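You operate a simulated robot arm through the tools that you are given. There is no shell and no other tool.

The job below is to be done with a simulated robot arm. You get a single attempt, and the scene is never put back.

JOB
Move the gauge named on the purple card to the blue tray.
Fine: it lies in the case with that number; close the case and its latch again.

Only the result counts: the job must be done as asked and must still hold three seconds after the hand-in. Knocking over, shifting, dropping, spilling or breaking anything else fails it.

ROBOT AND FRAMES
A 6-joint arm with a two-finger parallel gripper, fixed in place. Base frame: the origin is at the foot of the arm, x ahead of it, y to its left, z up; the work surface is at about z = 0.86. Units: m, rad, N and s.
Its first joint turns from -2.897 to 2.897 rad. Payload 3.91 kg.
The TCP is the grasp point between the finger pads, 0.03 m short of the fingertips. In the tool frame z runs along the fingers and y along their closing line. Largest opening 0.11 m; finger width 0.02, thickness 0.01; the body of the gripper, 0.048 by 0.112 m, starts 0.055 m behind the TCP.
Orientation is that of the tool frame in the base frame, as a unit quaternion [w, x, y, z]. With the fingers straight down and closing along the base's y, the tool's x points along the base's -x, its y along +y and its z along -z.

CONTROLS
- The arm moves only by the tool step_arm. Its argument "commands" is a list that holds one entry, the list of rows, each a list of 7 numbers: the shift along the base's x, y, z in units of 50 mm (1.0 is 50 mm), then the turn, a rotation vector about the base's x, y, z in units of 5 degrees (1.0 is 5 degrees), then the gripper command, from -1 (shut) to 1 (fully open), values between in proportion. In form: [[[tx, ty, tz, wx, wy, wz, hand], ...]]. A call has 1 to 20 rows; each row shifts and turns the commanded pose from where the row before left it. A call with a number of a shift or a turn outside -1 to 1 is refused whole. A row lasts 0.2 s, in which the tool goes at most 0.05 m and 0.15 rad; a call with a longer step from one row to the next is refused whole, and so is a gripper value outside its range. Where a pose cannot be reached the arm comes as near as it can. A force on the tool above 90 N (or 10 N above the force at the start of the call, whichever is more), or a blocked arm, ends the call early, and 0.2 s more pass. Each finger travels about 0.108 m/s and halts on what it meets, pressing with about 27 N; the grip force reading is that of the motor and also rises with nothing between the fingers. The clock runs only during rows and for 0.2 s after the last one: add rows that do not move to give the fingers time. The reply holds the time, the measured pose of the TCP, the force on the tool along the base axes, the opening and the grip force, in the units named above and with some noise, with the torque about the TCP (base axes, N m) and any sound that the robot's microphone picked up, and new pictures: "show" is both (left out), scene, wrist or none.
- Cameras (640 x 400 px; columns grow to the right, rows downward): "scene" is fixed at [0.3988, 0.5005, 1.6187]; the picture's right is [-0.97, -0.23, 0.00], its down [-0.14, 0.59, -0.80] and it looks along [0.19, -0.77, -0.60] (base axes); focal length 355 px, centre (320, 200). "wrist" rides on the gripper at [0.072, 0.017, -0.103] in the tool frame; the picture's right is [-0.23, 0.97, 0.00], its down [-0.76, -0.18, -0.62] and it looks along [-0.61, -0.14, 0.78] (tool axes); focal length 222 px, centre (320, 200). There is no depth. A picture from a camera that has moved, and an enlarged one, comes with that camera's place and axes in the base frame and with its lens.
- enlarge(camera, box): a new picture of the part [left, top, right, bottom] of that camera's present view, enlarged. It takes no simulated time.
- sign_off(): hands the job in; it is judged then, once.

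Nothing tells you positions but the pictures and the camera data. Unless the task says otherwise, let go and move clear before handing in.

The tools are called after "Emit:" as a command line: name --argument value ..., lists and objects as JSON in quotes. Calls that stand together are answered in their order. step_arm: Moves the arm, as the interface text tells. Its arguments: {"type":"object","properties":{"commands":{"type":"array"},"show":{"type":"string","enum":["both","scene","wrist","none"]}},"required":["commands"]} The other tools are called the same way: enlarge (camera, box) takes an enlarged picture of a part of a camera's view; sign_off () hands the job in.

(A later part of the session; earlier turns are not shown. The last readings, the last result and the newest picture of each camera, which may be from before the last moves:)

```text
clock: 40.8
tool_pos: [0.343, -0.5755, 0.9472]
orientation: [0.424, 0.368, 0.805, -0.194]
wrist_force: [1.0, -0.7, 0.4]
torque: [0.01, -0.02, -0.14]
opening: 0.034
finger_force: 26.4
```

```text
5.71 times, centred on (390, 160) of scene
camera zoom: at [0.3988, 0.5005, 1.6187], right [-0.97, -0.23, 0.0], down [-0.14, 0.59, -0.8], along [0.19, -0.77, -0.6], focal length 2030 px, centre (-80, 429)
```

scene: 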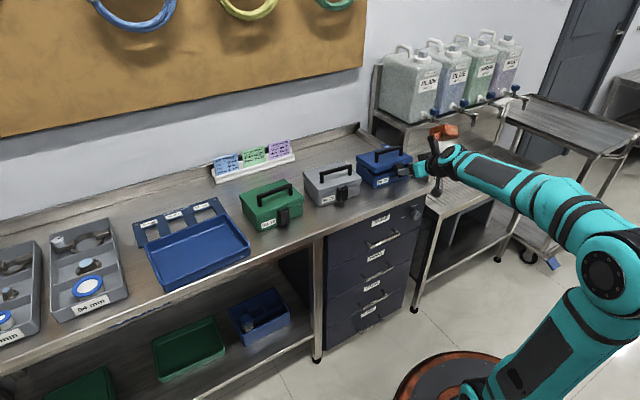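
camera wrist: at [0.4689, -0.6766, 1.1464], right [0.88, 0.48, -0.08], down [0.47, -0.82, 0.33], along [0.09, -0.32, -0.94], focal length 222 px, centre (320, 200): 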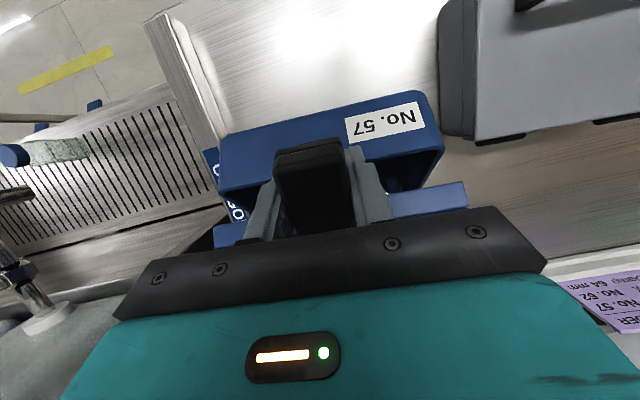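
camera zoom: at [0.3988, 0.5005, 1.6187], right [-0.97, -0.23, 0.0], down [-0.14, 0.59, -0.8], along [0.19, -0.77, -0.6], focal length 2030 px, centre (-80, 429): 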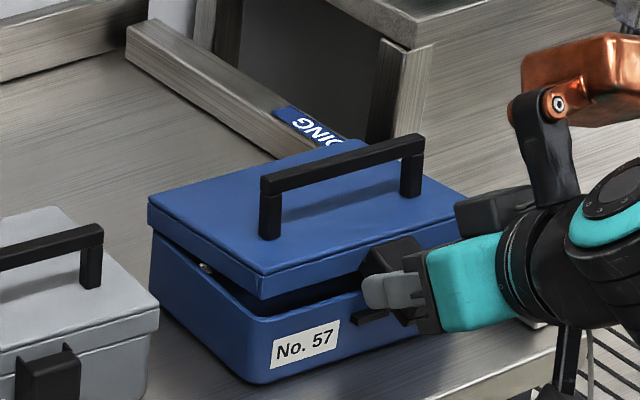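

The case came forward smoothly and now stands closer to the bench edge. I'll lift the lid along its arc in small steps, checking on the way.

Emit:
step_arm --commands '[[[0.04, -0.046, 0.262, 0.415, 0.361, 0, -1], [0.04, -0.046, 0.262, 0.415, 0.361, 0, -1], [0.068, -0.079, 0.25, 0.415, 0.361, 0, -1], [0.068, -0.079, 0.25, 0.415, 0.361, 0, -1], [0.0925, -0.1065, 0.23, 0.415, 0.361, 0, -1], [0.0925, -0.1065, 0.23, 0.415, 0.361, 0, -1]]]' --show "none"

Emit:
enlarge --camera "scene" --box '[350, 115, 440, 195]'

Emit:
enlarge --camera "wrist" --box '[180, 0, 480, 260]'

```text
clock: 42.2
tool_pos: [0.3628, -0.5988, 1.021]
orientation: [0.305, 0.391, 0.858, -0.139]
wrist_force: [1.6, -1.3, -1.1]
torque: [0.02, -0.01, -0.02]
opening: 0.0338
finger_force: 27.0
```

```text
5.00 times, centred on (395, 155) of scene
camera zoom: at [0.3988, 0.5005, 1.6187], right [-0.97, -0.23, 0.0], down [-0.14, 0.59, -0.8], along [0.19, -0.77, -0.6], focal length 1776 px, centre (-55, 425)
```

zoom: 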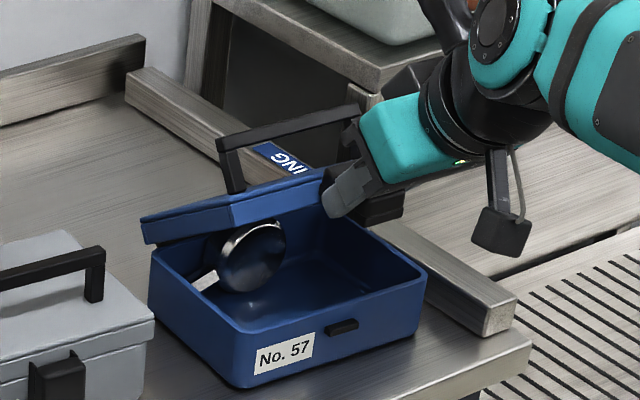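

```text
1.54 times, centred on (330, 130) of wrist
camera zoom: at [0.2973, -0.4952, 1.0557], right [0.85, 0.51, 0.14], down [0.0, -0.27, 0.96], along [0.52, -0.82, -0.22], focal length 342 px, centre (305, 308)
```

zoom: 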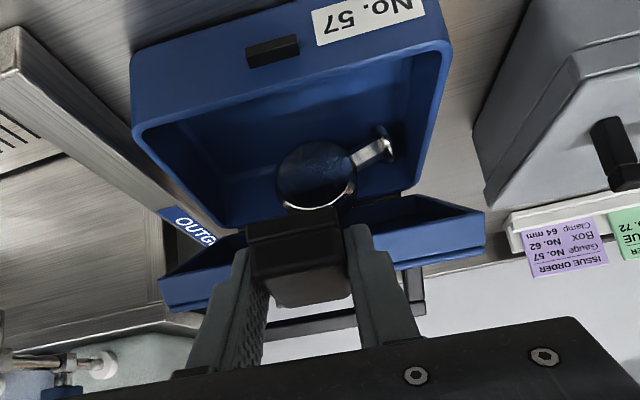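

Emit:
step_arm --commands '[[[0.116, -0.134, 0.205, 0.415, 0.361, 0, -1], [0.116, -0.134, 0.205, 0.415, 0.361, 0, -1], [0.137, -0.158, 0.172, 0.415, 0.361, 0, -1], [0.137, -0.158, 0.172, 0.415, 0.361, 0, -1], [0.152, -0.175, 0.136, 0.415, 0.361, 0, -1], [0.152, -0.175, 0.136, 0.415, 0.361, 0, -1]]]' --show "none"

Emit:
enlarge --camera "scene" --box '[350, 115, 440, 195]'

Emit:
enlarge --camera "wrist" --box '[180, 0, 480, 260]'

```text
clock: 43.6
tool_pos: [0.4045, -0.6454, 1.0726]
orientation: [0.179, 0.407, 0.892, -0.081]
wrist_force: [-0.7, 0.9, 2.0]
torque: [0.07, -0.14, -0.1]
opening: 0.0337
finger_force: 26.3
```

```text
5.00 times, centred on (395, 155) of scene
camera zoom: at [0.3988, 0.5005, 1.6187], right [-0.97, -0.23, 0.0], down [-0.14, 0.59, -0.8], along [0.19, -0.77, -0.6], focal length 1776 px, centre (-55, 425)
```

zoom: 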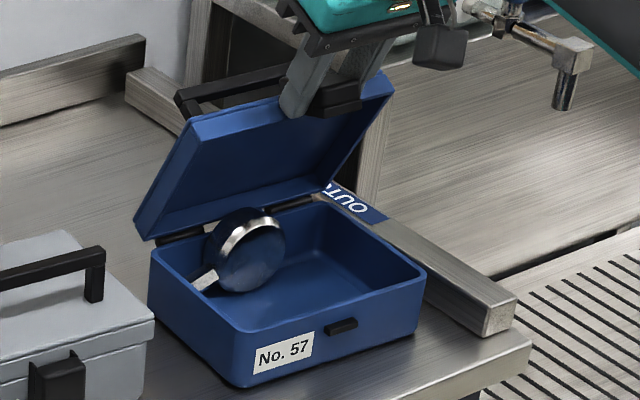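

```text
1.54 times, centred on (330, 130) of wrist
camera zoom: at [0.3484, -0.5544, 1.1405], right [0.87, 0.48, 0.09], down [0.17, -0.47, 0.87], along [0.46, -0.74, -0.49], focal length 342 px, centre (305, 308)
```

zoom: 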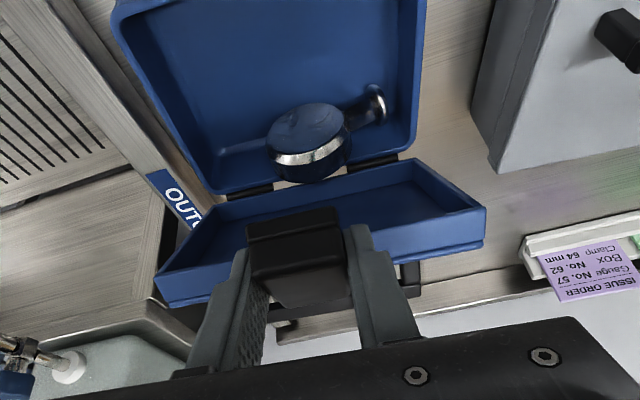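

Emit:
step_arm --commands '[[[0.164, -0.189, 0.097, 0.415, 0.361, 0, -1], [0.164, -0.189, 0.097, 0.415, 0.361, 0, -1], [0.1725, -0.1986, 0.055, 0.415, 0.361, 0, -1], [0.1725, -0.1986, 0.055, 0.415, 0.361, 0, -1]]]' --show "none"

Emit:
enlarge --camera "scene" --box '[350, 115, 440, 195]'

Emit:
enlarge --camera "wrist" --box '[180, 0, 480, 260]'

```text
clock: 44.6
tool_pos: [0.4361, -0.6848, 1.0891]
orientation: [0.093, 0.412, 0.905, -0.042]
wrist_force: [1.7, 2.6, 12.4]
torque: [-0.17, -0.22, 0.2]
opening: 0.0338
finger_force: 26.8
```

```text
5.00 times, centred on (395, 155) of scene
camera zoom: at [0.3988, 0.5005, 1.6187], right [-0.97, -0.23, 0.0], down [-0.14, 0.59, -0.8], along [0.19, -0.77, -0.6], focal length 1776 px, centre (-55, 425)
```

zoom: 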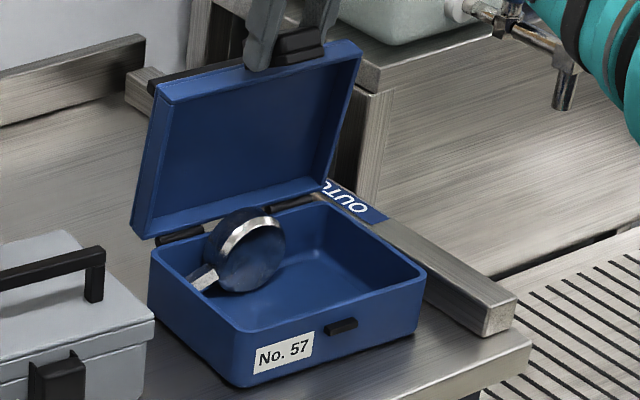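

```text
1.54 times, centred on (330, 130) of wrist
camera zoom: at [0.3909, -0.6035, 1.1755], right [0.88, 0.47, 0.05], down [0.27, -0.58, 0.76], along [0.39, -0.66, -0.64], focal length 342 px, centre (305, 308)
```

zoom: 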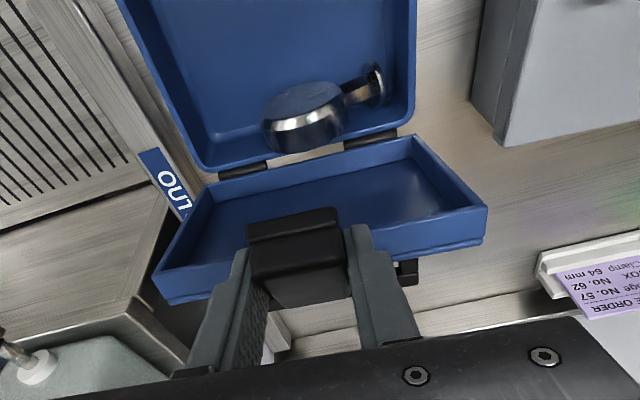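

Emit:
step_arm --commands '[[[0.175, -0.2016, 0.05, 0.415, 0.361, 0, -1], [0.175, -0.2016, 0.02, 0.415, 0.361, 0, -1]]]' --show "none"

Emit:
enlarge --camera "scene" --box '[350, 115, 440, 195]'

Emit:
enlarge --camera "wrist" --box '[180, 0, 480, 260]'

```text
clock: 45.2
tool_pos: [0.4546, -0.7052, 1.0909]
orientation: [0.048, 0.414, 0.909, -0.022]
wrist_force: [-0.9, -2.7, 3.9]
torque: [-0.16, 0.09, 0.06]
opening: 0.0333
finger_force: 27.4
```

```text
5.00 times, centred on (395, 155) of scene
camera zoom: at [0.3988, 0.5005, 1.6187], right [-0.97, -0.23, 0.0], down [-0.14, 0.59, -0.8], along [0.19, -0.77, -0.6], focal length 1776 px, centre (-55, 425)
```

zoom: 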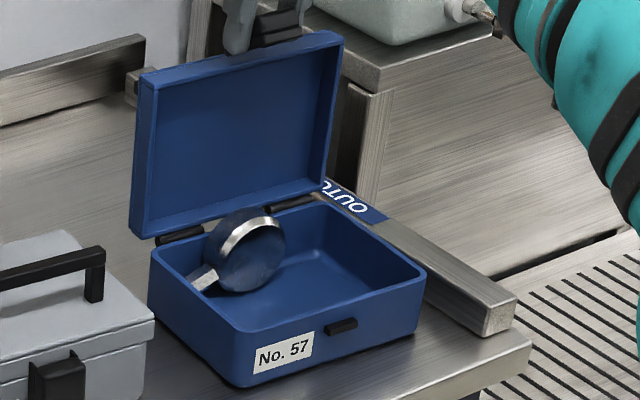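

```text
1.54 times, centred on (330, 130) of wrist
camera zoom: at [0.4147, -0.6309, 1.1862], right [0.88, 0.47, 0.02], down [0.32, -0.64, 0.7], along [0.34, -0.61, -0.71], focal length 342 px, centre (305, 308)
```

zoom: 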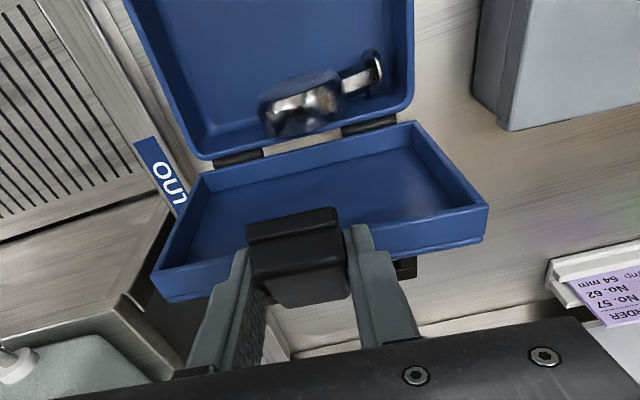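

Emit:
step_arm --commands '[[[0.1115, -0.128, 0.0, 0.264, 0.23, 0, -1], [0.1115, -0.128, -0.005, 0.264, 0.23, 0, -1]]]' --show "none"

Emit:
enlarge --camera "scene" --box '[350, 115, 440, 195]'

Emit:
enlarge --camera "wrist" --box '[180, 0, 480, 260]'

```text
clock: 45.8
tool_pos: [0.4672, -0.7183, 1.0905]
orientation: [0.02, 0.414, 0.91, -0.009]
wrist_force: [-0.8, 0.0, -0.4]
torque: [0.13, 0.02, 0.11]
opening: 0.0337
finger_force: 26.6
```

```text
5.00 times, centred on (395, 155) of scene
camera zoom: at [0.3988, 0.5005, 1.6187], right [-0.97, -0.23, 0.0], down [-0.14, 0.59, -0.8], along [0.19, -0.77, -0.6], focal length 1776 px, centre (-55, 425)
```

zoom: 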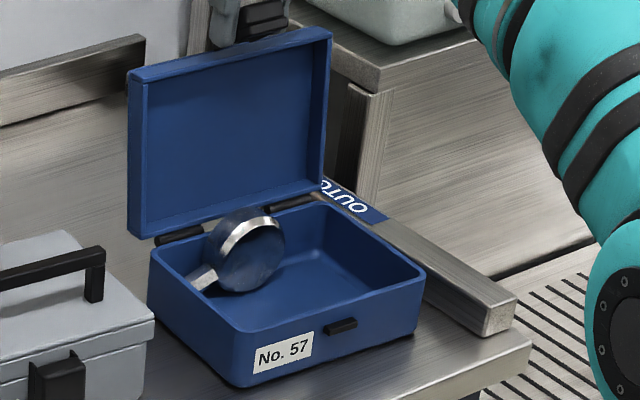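

```text
1.54 times, centred on (330, 130) of wrist
camera zoom: at [0.4304, -0.6485, 1.1903], right [0.88, 0.47, 0.01], down [0.35, -0.67, 0.66], along [0.31, -0.58, -0.75], focal length 342 px, centre (305, 308)
```

zoom: 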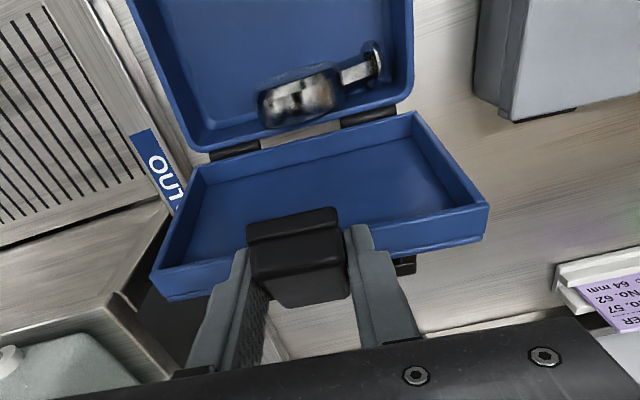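

Emit:
step_arm --commands '[[[0.119, -0.137, -0.025, 0.3, 0.26, 0, -1], [0, 0, 0, 0, 0, 0, -1]]]' --show "none"

Emit:
enlarge --camera "scene" --box '[350, 115, 440, 195]'

```text
clock: 46.4
tool_pos: [0.4729, -0.7252, 1.0903]
orientation: [0.005, 0.416, 0.909, -0.002]
wrist_force: [-0.4, 2.0, 0.0]
torque: [0.03, 0.14, -0.17]
opening: 0.0337
finger_force: 27.2
```

```text
5.00 times, centred on (395, 155) of scene
camera zoom: at [0.3988, 0.5005, 1.6187], right [-0.97, -0.23, 0.0], down [-0.14, 0.59, -0.8], along [0.19, -0.77, -0.6], focal length 1776 px, centre (-55, 425)
```

zoom: 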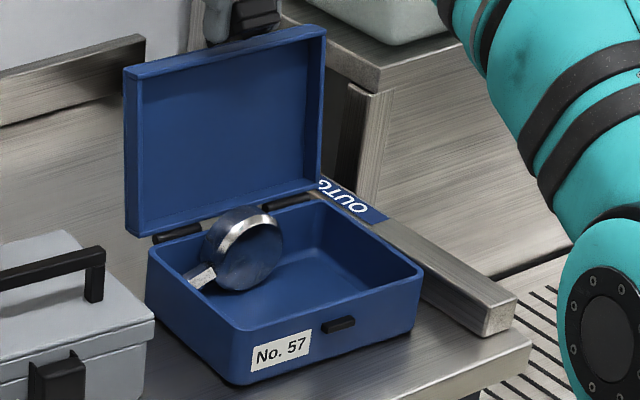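

The lid is at its stop, about 103° open, so past vertical. I'll ease back slightly and release the flap, checking that the lid stays open.

Emit:
step_arm --commands '[[[-0.025, 0.03, 0, 0, 0, 0, -1], [0, 0, 0, 0, 0, 0, -0.2], [0, 0, 0, 0, 0, 0, 0.1], [0, 0, 0, 0, 0, 0, 0.1]]]' --show "none"

Emit:
enlarge --camera "scene" --box '[350, 115, 440, 195]'

Emit:
enlarge --camera "wrist" --box '[180, 0, 480, 260]'

```text
clock: 47.4
tool_pos: [0.4724, -0.7236, 1.0902]
orientation: [0.005, 0.415, 0.91, -0.002]
wrist_force: [-0.1, -0.5, 0.5]
torque: [0.0, -0.02, 0.0]
opening: 0.0603
finger_force: 0.1
```

```text
5.00 times, centred on (395, 155) of scene
camera zoom: at [0.3988, 0.5005, 1.6187], right [-0.97, -0.23, 0.0], down [-0.14, 0.59, -0.8], along [0.19, -0.77, -0.6], focal length 1776 px, centre (-55, 425)
```

zoom: 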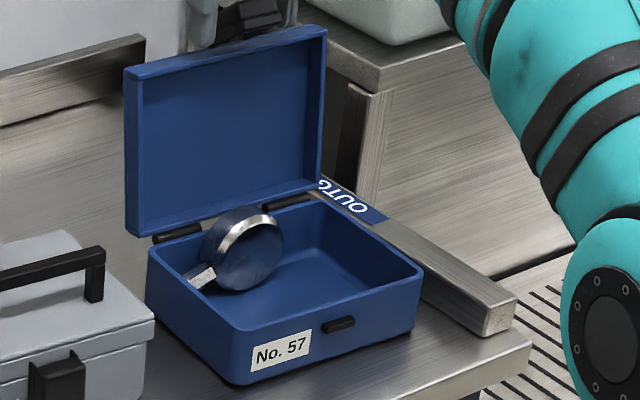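

```text
1.54 times, centred on (330, 130) of wrist
camera zoom: at [0.4374, -0.6567, 1.1928], right [0.88, 0.47, 0.0], down [0.36, -0.69, 0.63], along [0.3, -0.56, -0.77], focal length 342 px, centre (305, 308)
```

zoom: 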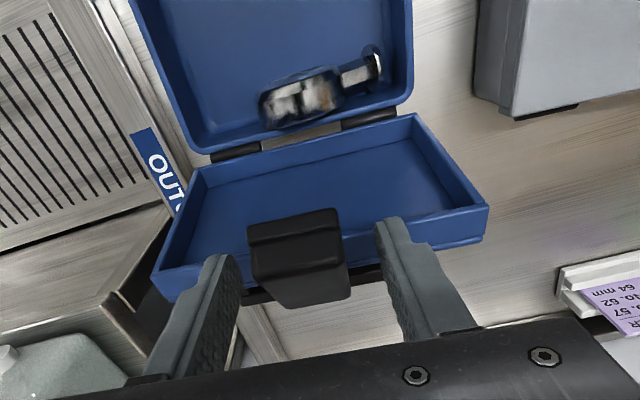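

The lid stays open and the flap is free. I'll back off upward and towards the robot to look at how the gauge lies in the case.

Emit:
step_arm --commands '[[[0, 0, 0.5, 0, 0, 0, 0.1], [0, 0, 0.5, 0, 0, 0, 0.1], [-0.15, 0.17, 0.5, 0, 0, 0, 0.1], [-0.3, 0.35, 0.2, 0, 0, 0, 0.1], [-0.3, 0.35, 0, 0, 0, 0, 0.1], [-0.3, 0.35, 0, 0, 0, 0, 0.1], [-0.3, 0.35, 0, 0, 0, 0, 0.1], [0, 0, 0, 0, 0, 0, 0.1]]]' --show "both"

Emit:
enlarge --camera "wrist" --box '[230, 80, 430, 220]'

Emit:
enlarge --camera "scene" --box '[365, 145, 415, 190]'

```text
clock: 49.2
tool_pos: [0.4042, -0.6443, 1.1763]
orientation: [0.006, 0.415, 0.91, -0.003]
wrist_force: [0.5, 0.4, -0.1]
torque: [0.0, 0.01, 0.01]
opening: 0.0605
finger_force: 0.0
camera wrist: at [0.3702, -0.5766, 1.2788], right [0.88, 0.47, 0.0], down [0.36, -0.69, 0.63], along [0.3, -0.56, -0.77], focal length 222 px, centre (320, 200)
```

scene: 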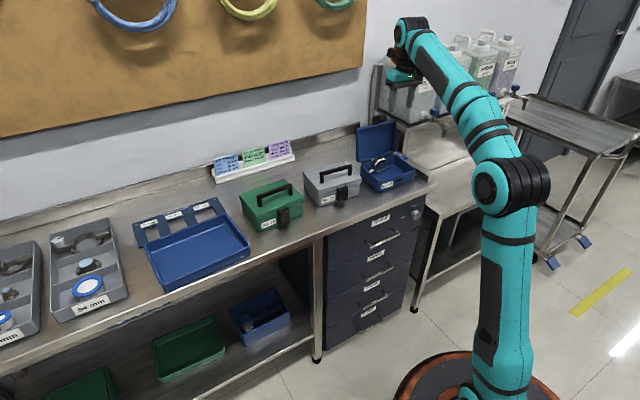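
wrist: 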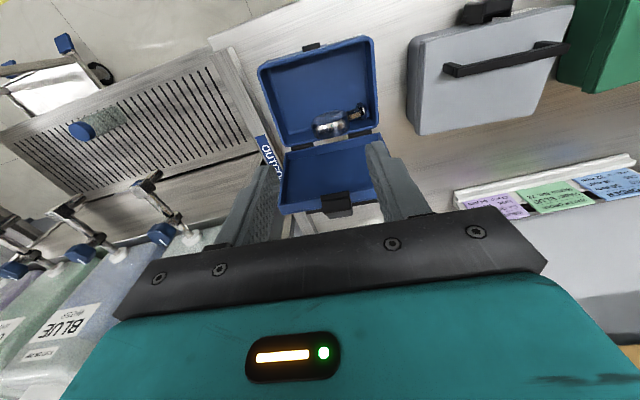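

```text
2.86 times, centred on (330, 150) of wrist
camera zoom: at [0.3702, -0.5766, 1.2788], right [0.88, 0.47, 0.0], down [0.36, -0.69, 0.63], along [0.3, -0.56, -0.77], focal length 635 px, centre (291, 343)
```

zoom: 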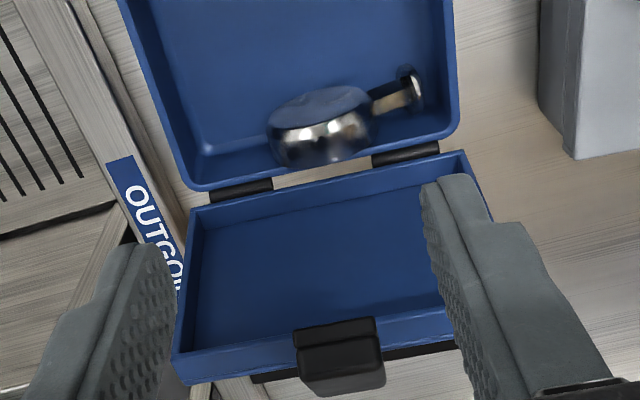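

```text
8.89 times, centred on (390, 168) of scene
camera zoom: at [0.3988, 0.5005, 1.6187], right [-0.97, -0.23, 0.0], down [-0.14, 0.59, -0.8], along [0.19, -0.77, -0.6], focal length 3158 px, centre (-302, 489)
```

zoom: 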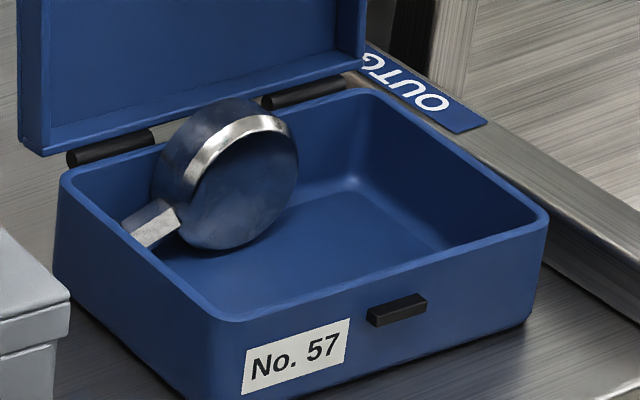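

The gauge stands on edge against the back wall of the case, dial to the wall, with its stem level toward the grey case. I'll go above it with the fingers spanning the disc across its diameter, and look closely before gripping.

Emit:
step_arm --commands '[[[0.143, -0.132, -0.812, -0.574, -0.499, 0, 0.64], [0.143, -0.132, -0.812, -0.574, -0.499, 0, 0.64], [0.143, -0.132, -0.812, -0.574, -0.499, 0, 0.64], [0.143, -0.132, -0.812, -0.574, -0.499, 0, 0.64], [0.143, -0.132, -0.812, -0.574, -0.499, 0, 0.64], [0, 0, 0, 0, 0, 0, 0.64]]]' --show "none"

Emit:
enlarge --camera "wrist" --box '[210, 70, 450, 230]'

Emit:
enlarge --camera "scene" --box '[360, 125, 430, 190]'

```text
clock: 50.6
tool_pos: [0.4387, -0.6761, 0.9706]
orientation: [0.156, 0.409, 0.896, -0.072]
wrist_force: [0.1, -1.2, 0.2]
torque: [-0.01, 0.0, 0.03]
opening: 0.0903
finger_force: 0.2
```

```text
2.50 times, centred on (330, 150) of wrist
camera zoom: at [0.3846, -0.587, 1.0426], right [0.88, 0.48, 0.08], down [0.2, -0.5, 0.84], along [0.44, -0.72, -0.53], focal length 555 px, centre (295, 325)
```

zoom: 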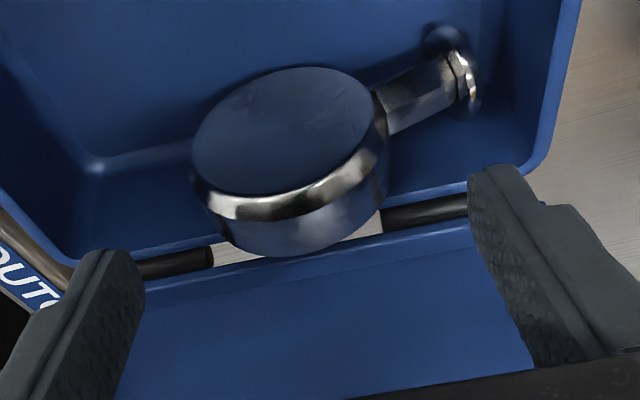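

```text
6.15 times, centred on (395, 158) of scene
camera zoom: at [0.3988, 0.5005, 1.6187], right [-0.97, -0.23, 0.0], down [-0.14, 0.59, -0.8], along [0.19, -0.77, -0.6], focal length 2186 px, centre (-142, 462)
```

zoom: 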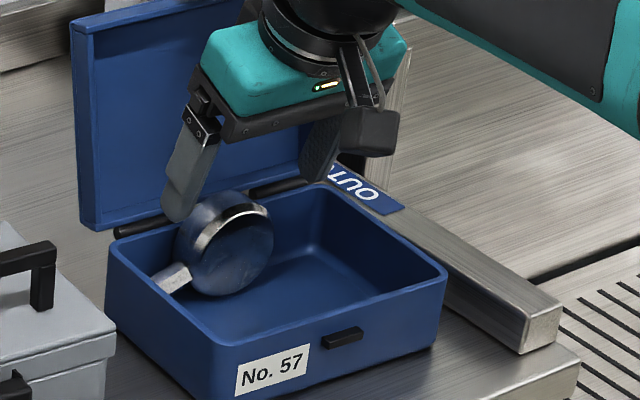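

The gauge leans back about 15°, with its stem slightly below the middle of the disc. I'll descend most of the way and look again.

Emit:
step_arm --commands '[[[0.02, -0.022, -0.3, 0, 0, 0, 0.64], [0.02, -0.022, -0.3, 0, 0, 0, 0.64], [0, 0, 0, 0, 0, 0, 0.55]]]' --show "none"

Emit:
enlarge --camera "wrist" --box '[210, 90, 450, 250]'

Emit:
enlarge --camera "scene" --box '[360, 135, 420, 185]'

```text
clock: 51.3
tool_pos: [0.4393, -0.6791, 0.9576]
orientation: [0.167, 0.408, 0.894, -0.08]
wrist_force: [-2.5, -1.4, 37.8]
torque: [-1.51, -0.67, -0.14]
opening: 0.085
finger_force: 0.0
stopped in row 3: the force on the tool passed its limit at 95 N (the readings are from after the stop); the commanded pose is now the measured one
```

```text
2.50 times, centred on (330, 170) of wrist
camera zoom: at [0.3857, -0.5875, 1.0276], right [0.88, 0.48, 0.08], down [0.19, -0.48, 0.86], along [0.45, -0.74, -0.51], focal length 555 px, centre (295, 275)
```

zoom: 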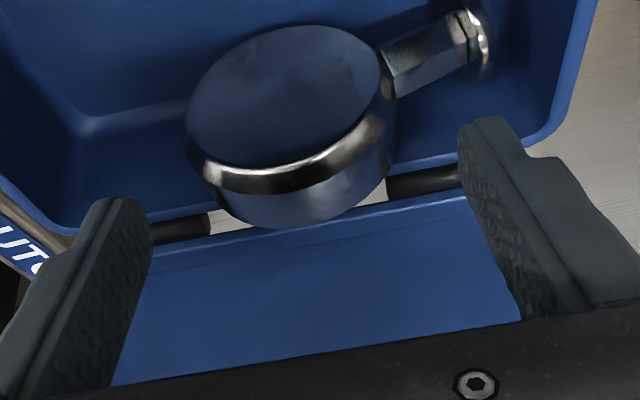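

```text
8.00 times, centred on (390, 160) of scene
camera zoom: at [0.3988, 0.5005, 1.6187], right [-0.97, -0.23, 0.0], down [-0.14, 0.59, -0.8], along [0.19, -0.77, -0.6], focal length 2842 px, centre (-240, 520)
```

zoom: 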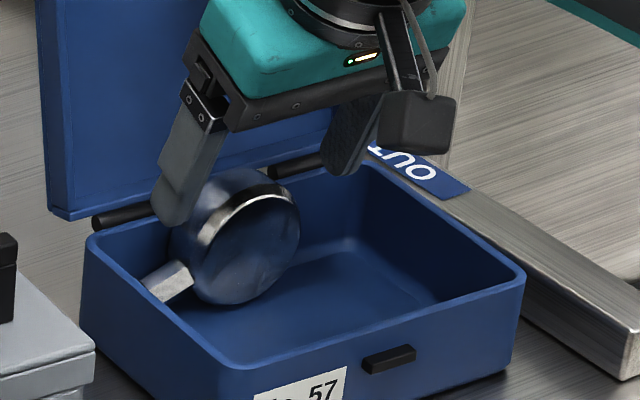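

Emit:
enlarge --camera "scene" --box '[355, 85, 435, 165]'

Emit:
enlarge --camera "wrist" --box '[150, 60, 500, 320]'

```text
5.00 times, centred on (395, 125) of scene
camera zoom: at [0.3988, 0.5005, 1.6187], right [-0.97, -0.23, 0.0], down [-0.14, 0.59, -0.8], along [0.19, -0.77, -0.6], focal length 1776 px, centre (-55, 575)
```

zoom: 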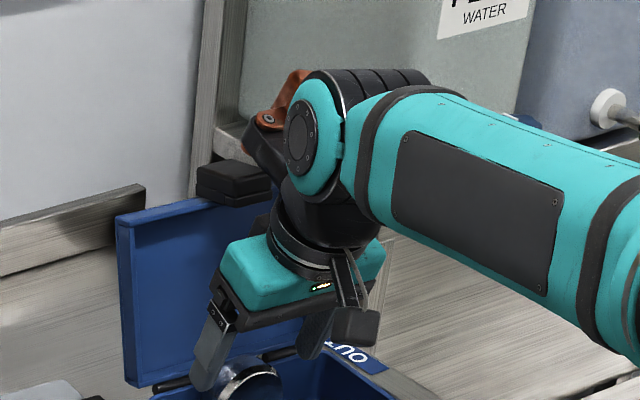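

```text
1.54 times, centred on (325, 190) of wrist
camera zoom: at [0.3857, -0.5875, 1.0276], right [0.88, 0.48, 0.08], down [0.19, -0.48, 0.86], along [0.45, -0.74, -0.51], focal length 342 px, centre (312, 215)
```

zoom: 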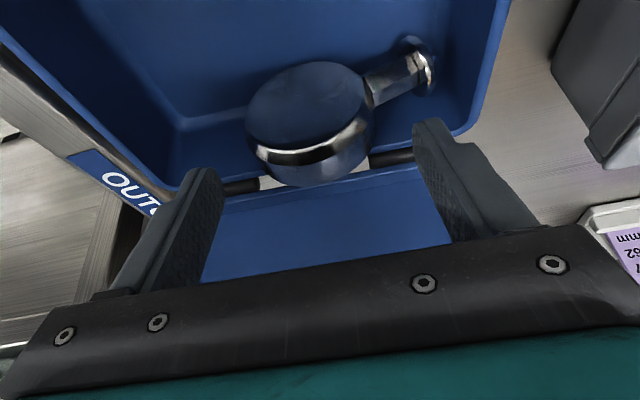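

The wrist bracket behind the gripper met the open flap, so that approach is too upright. I'll back off, tilt the tool to 45°, and reach the gauge from the front, over the case's front wall.

Emit:
step_arm --commands '[[[-0.1, 0.115, 0.5, 0, 0, 0, 0.64], [-0.1, 0.115, 0.7, 0, 0, 0, 0.64], [-0.085, 0.1115, -0.295, -0.906, -0.787, 0, 0.64], [-0.085, 0.1115, -0.295, -0.906, -0.787, 0, 0.64], [-0.085, 0.1115, -0.295, -0.906, -0.787, 0, 0.64], [-0.085, 0.1115, -0.295, -0.906, -0.787, 0, 0.64], [0, 0, 0, 0, 0, 0, 0.64]]]' --show "scene"

Emit:
enlarge --camera "wrist" --box '[150, 60, 500, 320]'

Emit:
enlarge --camera "scene" --box '[350, 115, 440, 195]'

```text
clock: 52.9
tool_pos: [0.4162, -0.6444, 0.953]
orientation: [0.346, 0.384, 0.841, -0.159]
wrist_force: [-0.5, 0.3, 0.1]
torque: [-0.02, -0.03, 0.0]
opening: 0.0902
finger_force: 0.1
```

scene: 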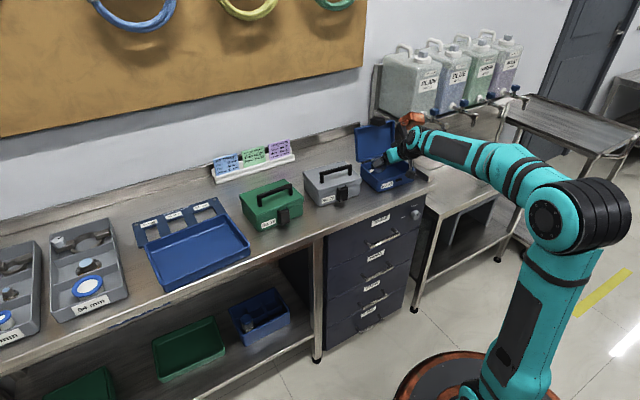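

```text
1.54 times, centred on (325, 190) of wrist
camera zoom: at [0.3484, -0.5393, 0.9745], right [0.84, 0.52, 0.16], down [-0.07, -0.19, 0.98], along [0.53, -0.84, -0.13], focal length 342 px, centre (312, 215)
```

zoom: 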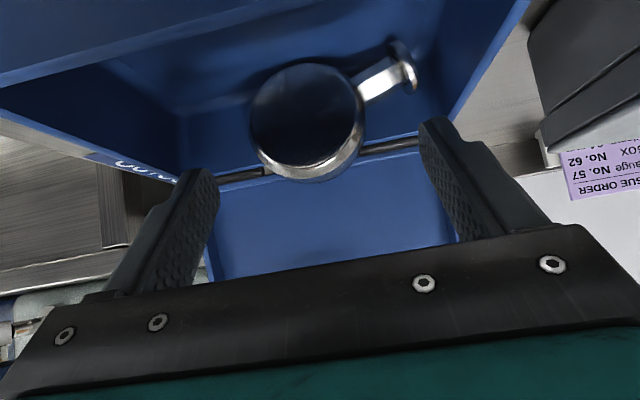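

```text
5.00 times, centred on (395, 155) of scene
camera zoom: at [0.3988, 0.5005, 1.6187], right [-0.97, -0.23, 0.0], down [-0.14, 0.59, -0.8], along [0.19, -0.77, -0.6], focal length 1776 px, centre (-55, 425)
```

zoom: 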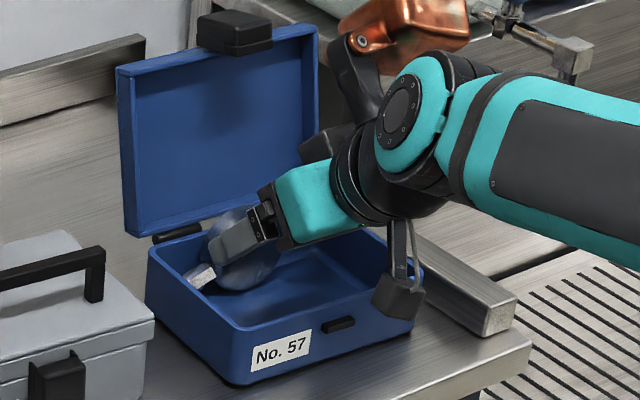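

The lid is still open and the case has not moved. The fingers need about 4 mm of sideways correction. I'll move in around the disc in steps.

Emit:
step_arm --commands '[[[0.127, -0.186, -0.199, 0, 0, 0, 0.64], [0.127, -0.186, -0.199, 0, 0, 0, 0.6], [0, 0, 0, 0, 0, 0, 0.5]]]' --show "none"

Emit:
enlarge --camera "wrist" --box '[210, 90, 450, 250]'

Emit:
enlarge --camera "scene" --box '[360, 145, 420, 195]'

```text
clock: 53.7
tool_pos: [0.4267, -0.6639, 0.9329]
orientation: [0.346, 0.384, 0.841, -0.159]
wrist_force: [0.0, -0.1, -0.2]
torque: [0.0, 0.0, 0.0]
opening: 0.0824
finger_force: 0.1
```

```text
2.50 times, centred on (330, 170) of wrist
camera zoom: at [0.3603, -0.5585, 0.9551], right [0.84, 0.52, 0.16], down [-0.07, -0.19, 0.98], along [0.53, -0.84, -0.13], focal length 555 px, centre (295, 275)
```

zoom: 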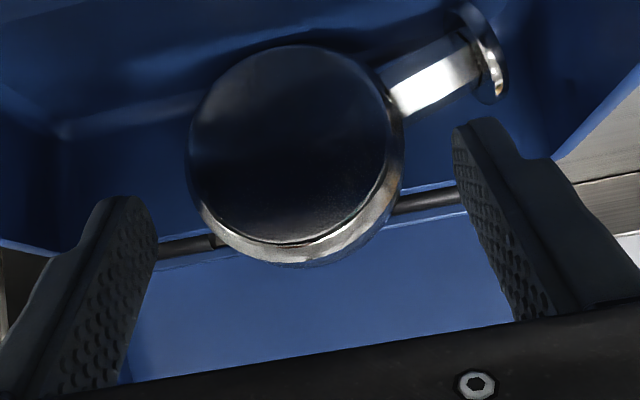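

```text
8.00 times, centred on (390, 170) of scene
camera zoom: at [0.3988, 0.5005, 1.6187], right [-0.97, -0.23, 0.0], down [-0.14, 0.59, -0.8], along [0.19, -0.77, -0.6], focal length 2842 px, centre (-240, 440)
```

zoom: 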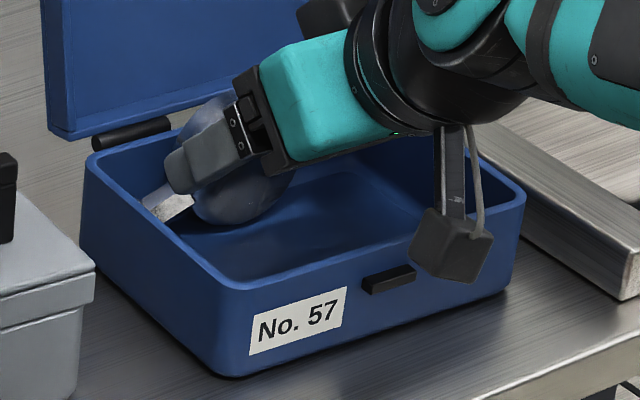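

Emit:
step_arm --commands '[[[0.12, -0.175, -0.19, 0, 0, 0, 0.45], [0, 0, 0, 0, 0, 0, 0.3]]]' --show "none"

Emit:
enlarge --camera "wrist" --box '[210, 90, 450, 250]'

Emit:
enlarge --camera "scene" --box '[360, 145, 420, 195]'

```text
clock: 54.3
tool_pos: [0.4325, -0.6724, 0.9226]
orientation: [0.346, 0.384, 0.841, -0.16]
wrist_force: [-0.9, 0.4, 0.0]
torque: [-0.02, -0.01, 0.02]
opening: 0.0715
finger_force: 0.1
```

```text
2.50 times, centred on (330, 170) of wrist
camera zoom: at [0.3657, -0.5664, 0.9452], right [0.84, 0.52, 0.16], down [-0.07, -0.19, 0.98], along [0.53, -0.84, -0.13], focal length 555 px, centre (295, 275)
```

zoom: 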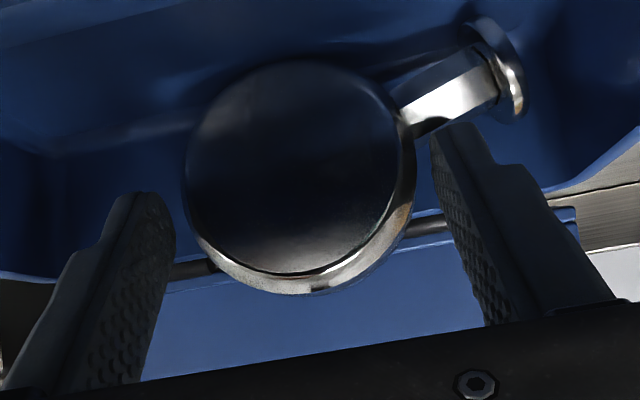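

```text
8.00 times, centred on (390, 170) of scene
camera zoom: at [0.3988, 0.5005, 1.6187], right [-0.97, -0.23, 0.0], down [-0.14, 0.59, -0.8], along [0.19, -0.77, -0.6], focal length 2842 px, centre (-240, 440)
```

zoom: 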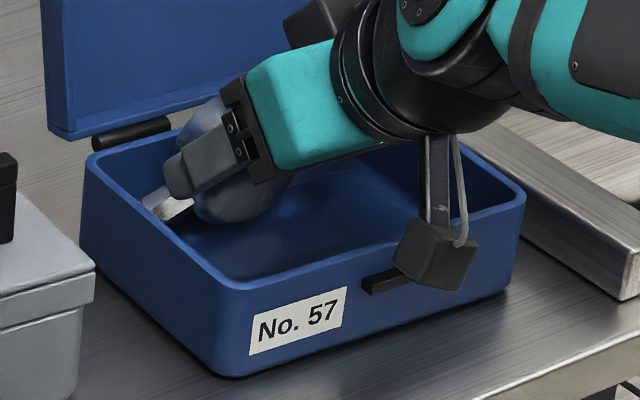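

The disc is between the pads and the stem clears the right fingertip. I'll close the grip and then lift slightly to check the hold.

Emit:
step_arm --commands '[[[0, 0, 0, 0, 0, 0, 0.15], [0, 0, 0, 0, 0, 0, -0.3], [0, 0, 0, 0, 0, 0, -1]]]' --show "none"

Emit:
enlarge --camera "wrist" --box '[210, 90, 450, 250]'

```text
clock: 55.1
tool_pos: [0.4336, -0.6717, 0.9232]
orientation: [0.346, 0.384, 0.841, -0.16]
wrist_force: [0.0, -0.9, 1.4]
torque: [0.0, 0.05, 0.05]
opening: 0.0646
finger_force: 27.2
```

```text
2.50 times, centred on (330, 170) of wrist
camera zoom: at [0.3656, -0.5663, 0.9453], right [0.84, 0.52, 0.16], down [-0.07, -0.19, 0.98], along [0.53, -0.84, -0.13], focal length 555 px, centre (295, 275)
```

zoom: 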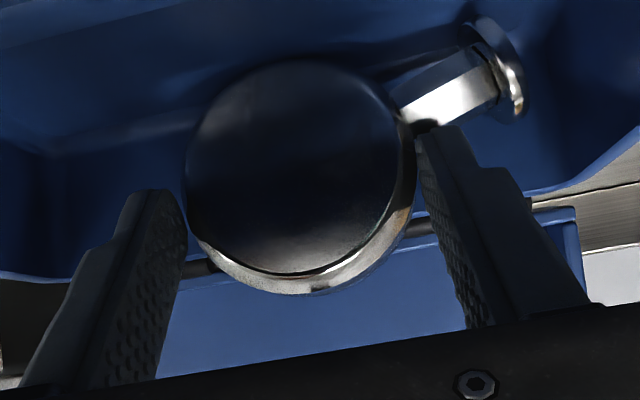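

Emit:
step_arm --commands '[[[-0.03, 0.035, 0.1, 0, 0, 0, -1], [-0.03, 0.035, 0.15, 0, 0, 0, -1], [-0.03, 0.035, 0.2, 0, 0, 0, -1], [0, 0, 0, 0, 0, 0, -1]]]' --show "none"

Emit:
enlarge --camera "wrist" --box '[210, 90, 450, 250]'

Emit:
enlarge --camera "scene" --box '[350, 115, 440, 195]'

```text
clock: 56.1
tool_pos: [0.4278, -0.6662, 0.9457]
orientation: [0.345, 0.385, 0.841, -0.16]
wrist_force: [-0.4, 0.8, -0.9]
torque: [-0.01, 0.05, -0.02]
opening: 0.0647
finger_force: 26.5
```

```text
2.50 times, centred on (330, 170) of wrist
camera zoom: at [0.3604, -0.5609, 0.9676], right [0.84, 0.52, 0.16], down [-0.07, -0.19, 0.98], along [0.53, -0.84, -0.13], focal length 555 px, centre (295, 275)
```

zoom: 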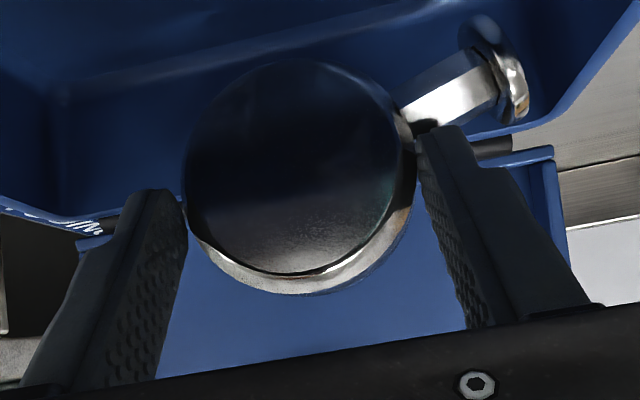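

```text
5.00 times, centred on (395, 155) of scene
camera zoom: at [0.3988, 0.5005, 1.6187], right [-0.97, -0.23, 0.0], down [-0.14, 0.59, -0.8], along [0.19, -0.77, -0.6], focal length 1776 px, centre (-55, 425)
```

zoom: 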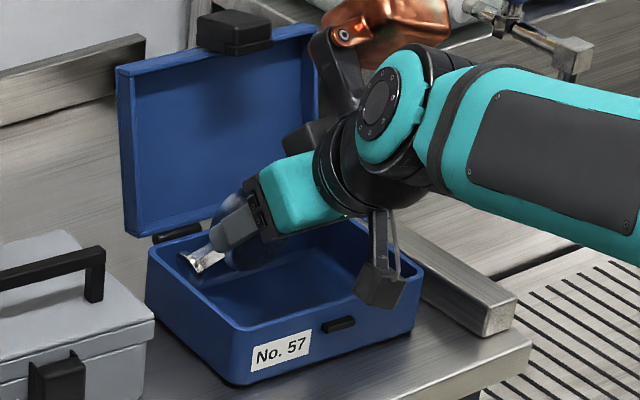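

The gauge is held firmly. I'll lift it clear of the case and away from the lid.

Emit:
step_arm --commands '[[[-0.1, 0.115, 0.4, 0, 0, 0, -1], [-0.13, 0.15, 0.6, 0, 0, 0, -1], [-0.13, 0.15, 0.7, 0, 0, 0, -1], [-0.13, 0.15, 0.8, 0, 0, 0, -1], [-0.13, 0.15, 0.8, 0, 0, 0, -1], [0, 0, 0, 0, 0, 0, -1]]]' --show "both"

```text
clock: 57.5
tool_pos: [0.3966, -0.6295, 1.1124]
orientation: [0.347, 0.384, 0.841, -0.16]
wrist_force: [0.4, 0.0, -2.1]
torque: [0.04, 0.02, -0.02]
opening: 0.0645
finger_force: 27.2
camera wrist: at [0.3303, -0.5242, 1.1349], right [0.84, 0.52, 0.16], down [-0.07, -0.19, 0.98], along [0.53, -0.84, -0.13], focal length 222 px, centre (320, 200)
```

scene: 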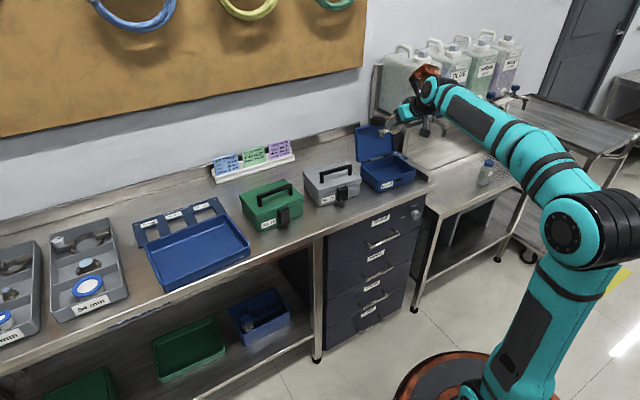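
wrist: 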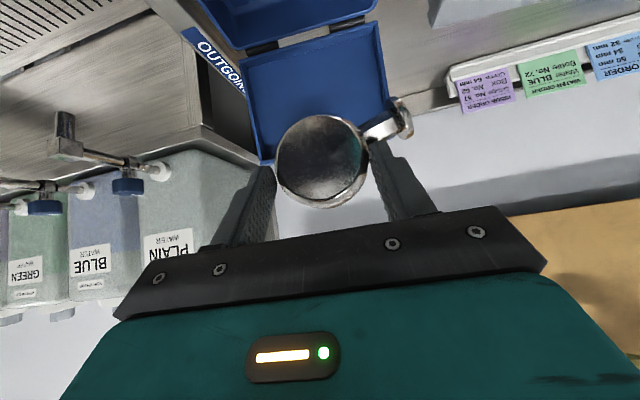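

Emit:
step_arm --commands '[[[0.655, 0.625, 0, 0, 0, 0.52, -1], [0.655, 0.625, 0, 0, 0, 0.52, -1], [0.655, 0.625, 0, 0, 0, 0.52, -1], [0.655, 0.625, 0, 0, 0, 0.52, -1], [0.655, 0.625, 0, 0, 0, 0.52, -1], [0.655, 0.625, 0, 0, 0, 0.52, -1], [0.655, 0.625, 0, 0, 0, 0.52, -1], [0.655, 0.625, 0, 0, 0, 0.52, -1], [0.655, 0.625, 0, 0, 0, 0.52, -1], [0.655, 0.625, 0, 0, 0, 0.52, -1]]]' --show "scene"

```text
clock: 59.7
tool_pos: [0.7265, -0.3195, 1.1136]
orientation: [0.373, 0.185, 0.906, -0.078]
wrist_force: [-0.1, 0.3, -0.5]
torque: [0.04, 0.04, 0.0]
opening: 0.0645
finger_force: 27.0
```

scene: 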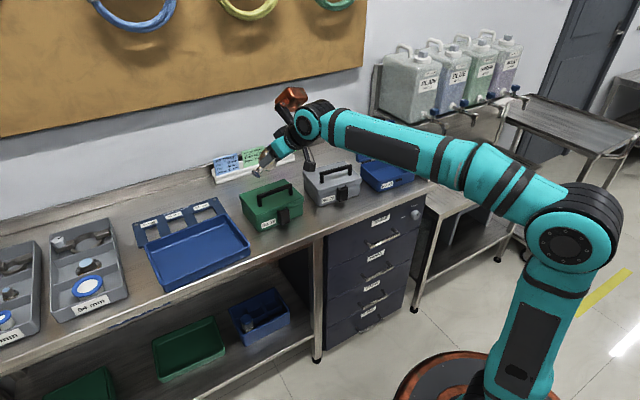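

Emit:
step_arm --commands '[[[0.64, 0.625, 0, 0, 0, 0.52, -1], [0.64, 0.625, 0, 0, 0, 0.52, -1], [0.64, 0.625, 0, 0, 0, 0.52, -1], [0.64, 0.625, 0, 0, 0, 0.52, -1], [0.64, 0.625, 0, 0, 0, 0.52, -1], [0, 0, 0, 0, 0, 0, -1]]]' --show "both"

```text
clock: 61.1
tool_pos: [0.8881, -0.1638, 1.1125]
orientation: [0.38, 0.081, 0.921, -0.035]
wrist_force: [0.5, -0.2, -1.2]
torque: [-0.02, 0.04, 0.01]
opening: 0.0647
finger_force: 27.1
camera wrist: at [0.77, -0.1241, 1.1355], right [0.33, 0.93, 0.16], down [0.07, -0.19, 0.98], along [0.94, -0.31, -0.13], focal length 222 px, centre (320, 200)
```

scene: 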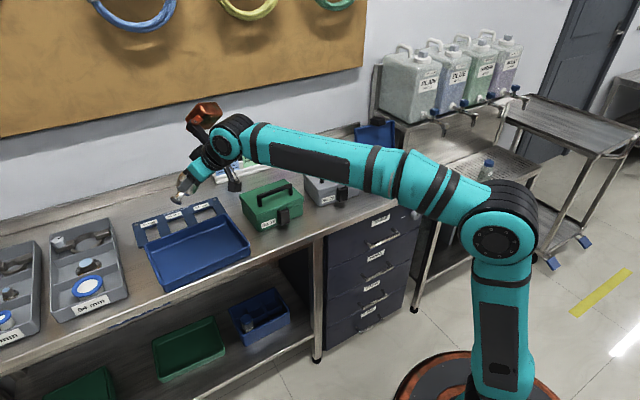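
wrist: 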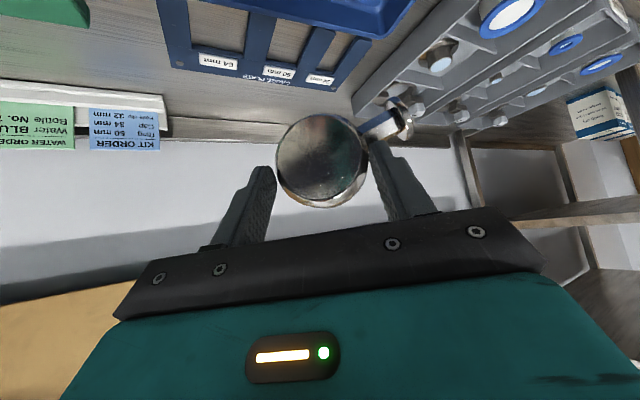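

The gauge is above the blue tray. I'll lower some way, pull in slightly for reach, and turn the tool to vertical so the gauge lies nearly flat.

Emit:
step_arm --commands '[[[-0.11, 0, -0.6, 0, 0, 0, -1], [-0.11, 0, -0.6, 0, 0, 0, -1], [-0.1, 0, -0.6, 0, 0, 0, -1], [0, 0, -0.3, 0.176, 0.984, 0, -1], [0, 0, 0, 0.176, 0.984, 0, -1], [0, 0, 0, 0.176, 0.984, 0, -1], [0, 0, 0, 0.176, 0.984, 0, -1], [0, 0, 0, 0.176, 0.984, 0, -1], [0, 0, 0, 0.176, 0.984, 0, -1], [0, 0, 0, 0.176, 0.984, 0, -1], [0, 0, 0, 0.176, 0.984, 0, -1], [0, 0, 0, 0, 0, 0, -1]]]' --show "both"

Emit:
enlarge --camera "scene" --box '[120, 150, 280, 300]'

```text
clock: 63.7
tool_pos: [0.8694, -0.1637, 1.0055]
orientation: [0.041, 0.088, 0.995, -0.005]
wrist_force: [-0.1, -0.3, -1.6]
torque: [-0.03, 0.04, -0.04]
opening: 0.0644
finger_force: 27.3
camera wrist: at [0.794, -0.1316, 1.1027], right [0.39, 0.92, 0.02], down [0.67, -0.3, 0.68], along [0.63, -0.26, -0.73], focal length 222 px, centre (320, 200)
```

scene: 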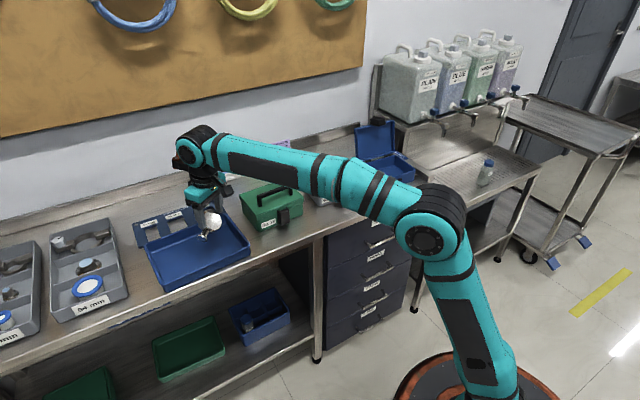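
wrist: 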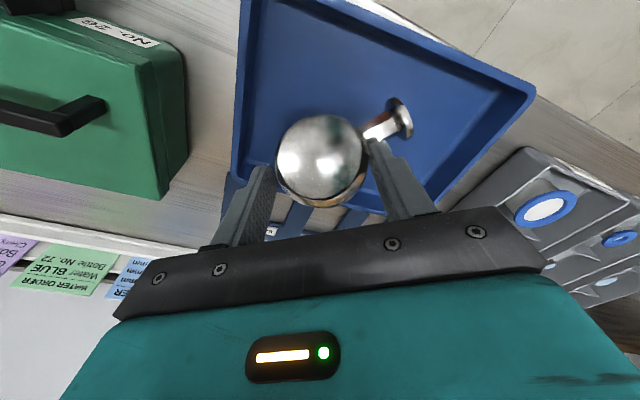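

```text
2.67 times, centred on (200, 225) of scene
camera zoom: at [0.3988, 0.5005, 1.6187], right [-0.97, -0.23, 0.0], down [-0.14, 0.59, -0.8], along [0.19, -0.77, -0.6], focal length 947 px, centre (640, 133)
```

zoom: 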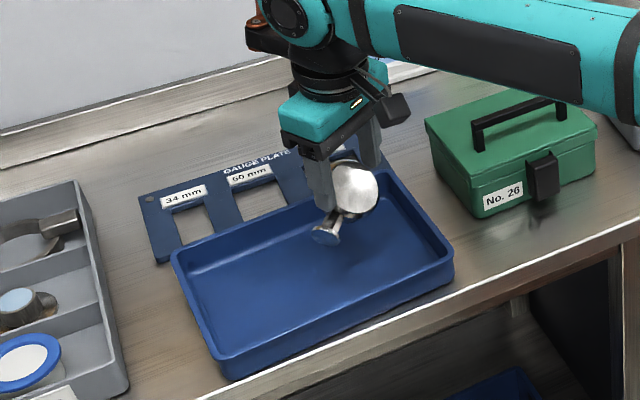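

Emit:
step_arm --commands '[[[0, 0, -0.35, 0, 0, 0, -1], [0, 0, -0.35, 0, 0, 0, -1], [0, 0, -0.35, 0, 0, 0, -1], [0, 0, -0.25, 0, 0, 0, -1], [0, 0, -0.1, 0, 0, 0, -1], [0, 0, 0, 0, 0, 0, -1]]]' --show "none"

Emit:
enlarge --camera "scene" --box '[160, 180, 260, 280]'

Emit:
enlarge --camera "wrist" --box '[210, 70, 450, 230]'

```text
clock: 65.1
tool_pos: [0.8683, -0.1632, 0.9364]
orientation: [0.041, 0.087, 0.995, -0.005]
wrist_force: [-0.3, 0.4, -1.2]
torque: [0.0, 0.03, -0.02]
opening: 0.0642
finger_force: 26.8
```

```text
4.00 times, centred on (210, 230) of scene
camera zoom: at [0.3988, 0.5005, 1.6187], right [-0.97, -0.23, 0.0], down [-0.14, 0.59, -0.8], along [0.19, -0.77, -0.6], focal length 1421 px, centre (760, 80)
```

zoom: 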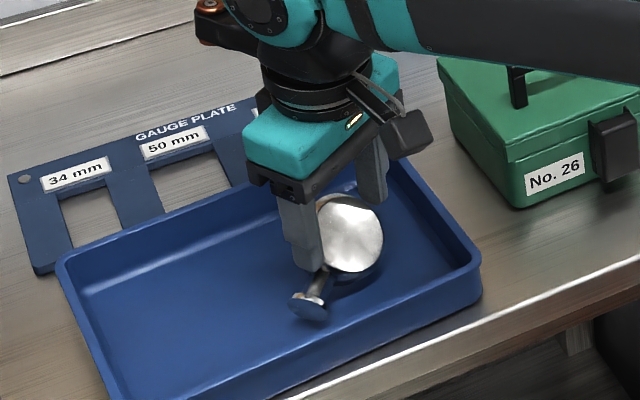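

```text
2.50 times, centred on (330, 150) of wrist
camera zoom: at [0.7936, -0.1316, 1.0327], right [0.39, 0.92, 0.02], down [0.67, -0.3, 0.69], along [0.63, -0.26, -0.73], focal length 555 px, centre (295, 325)
```

zoom: 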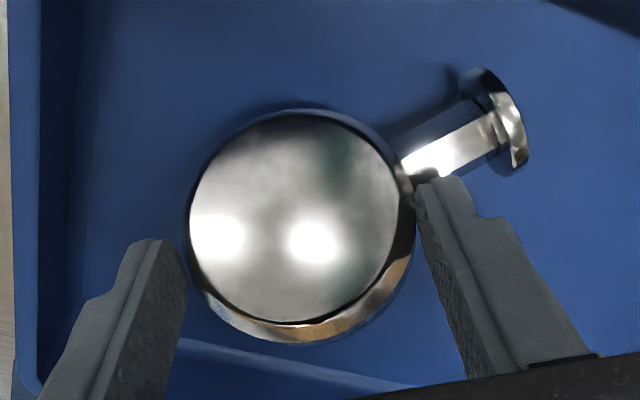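

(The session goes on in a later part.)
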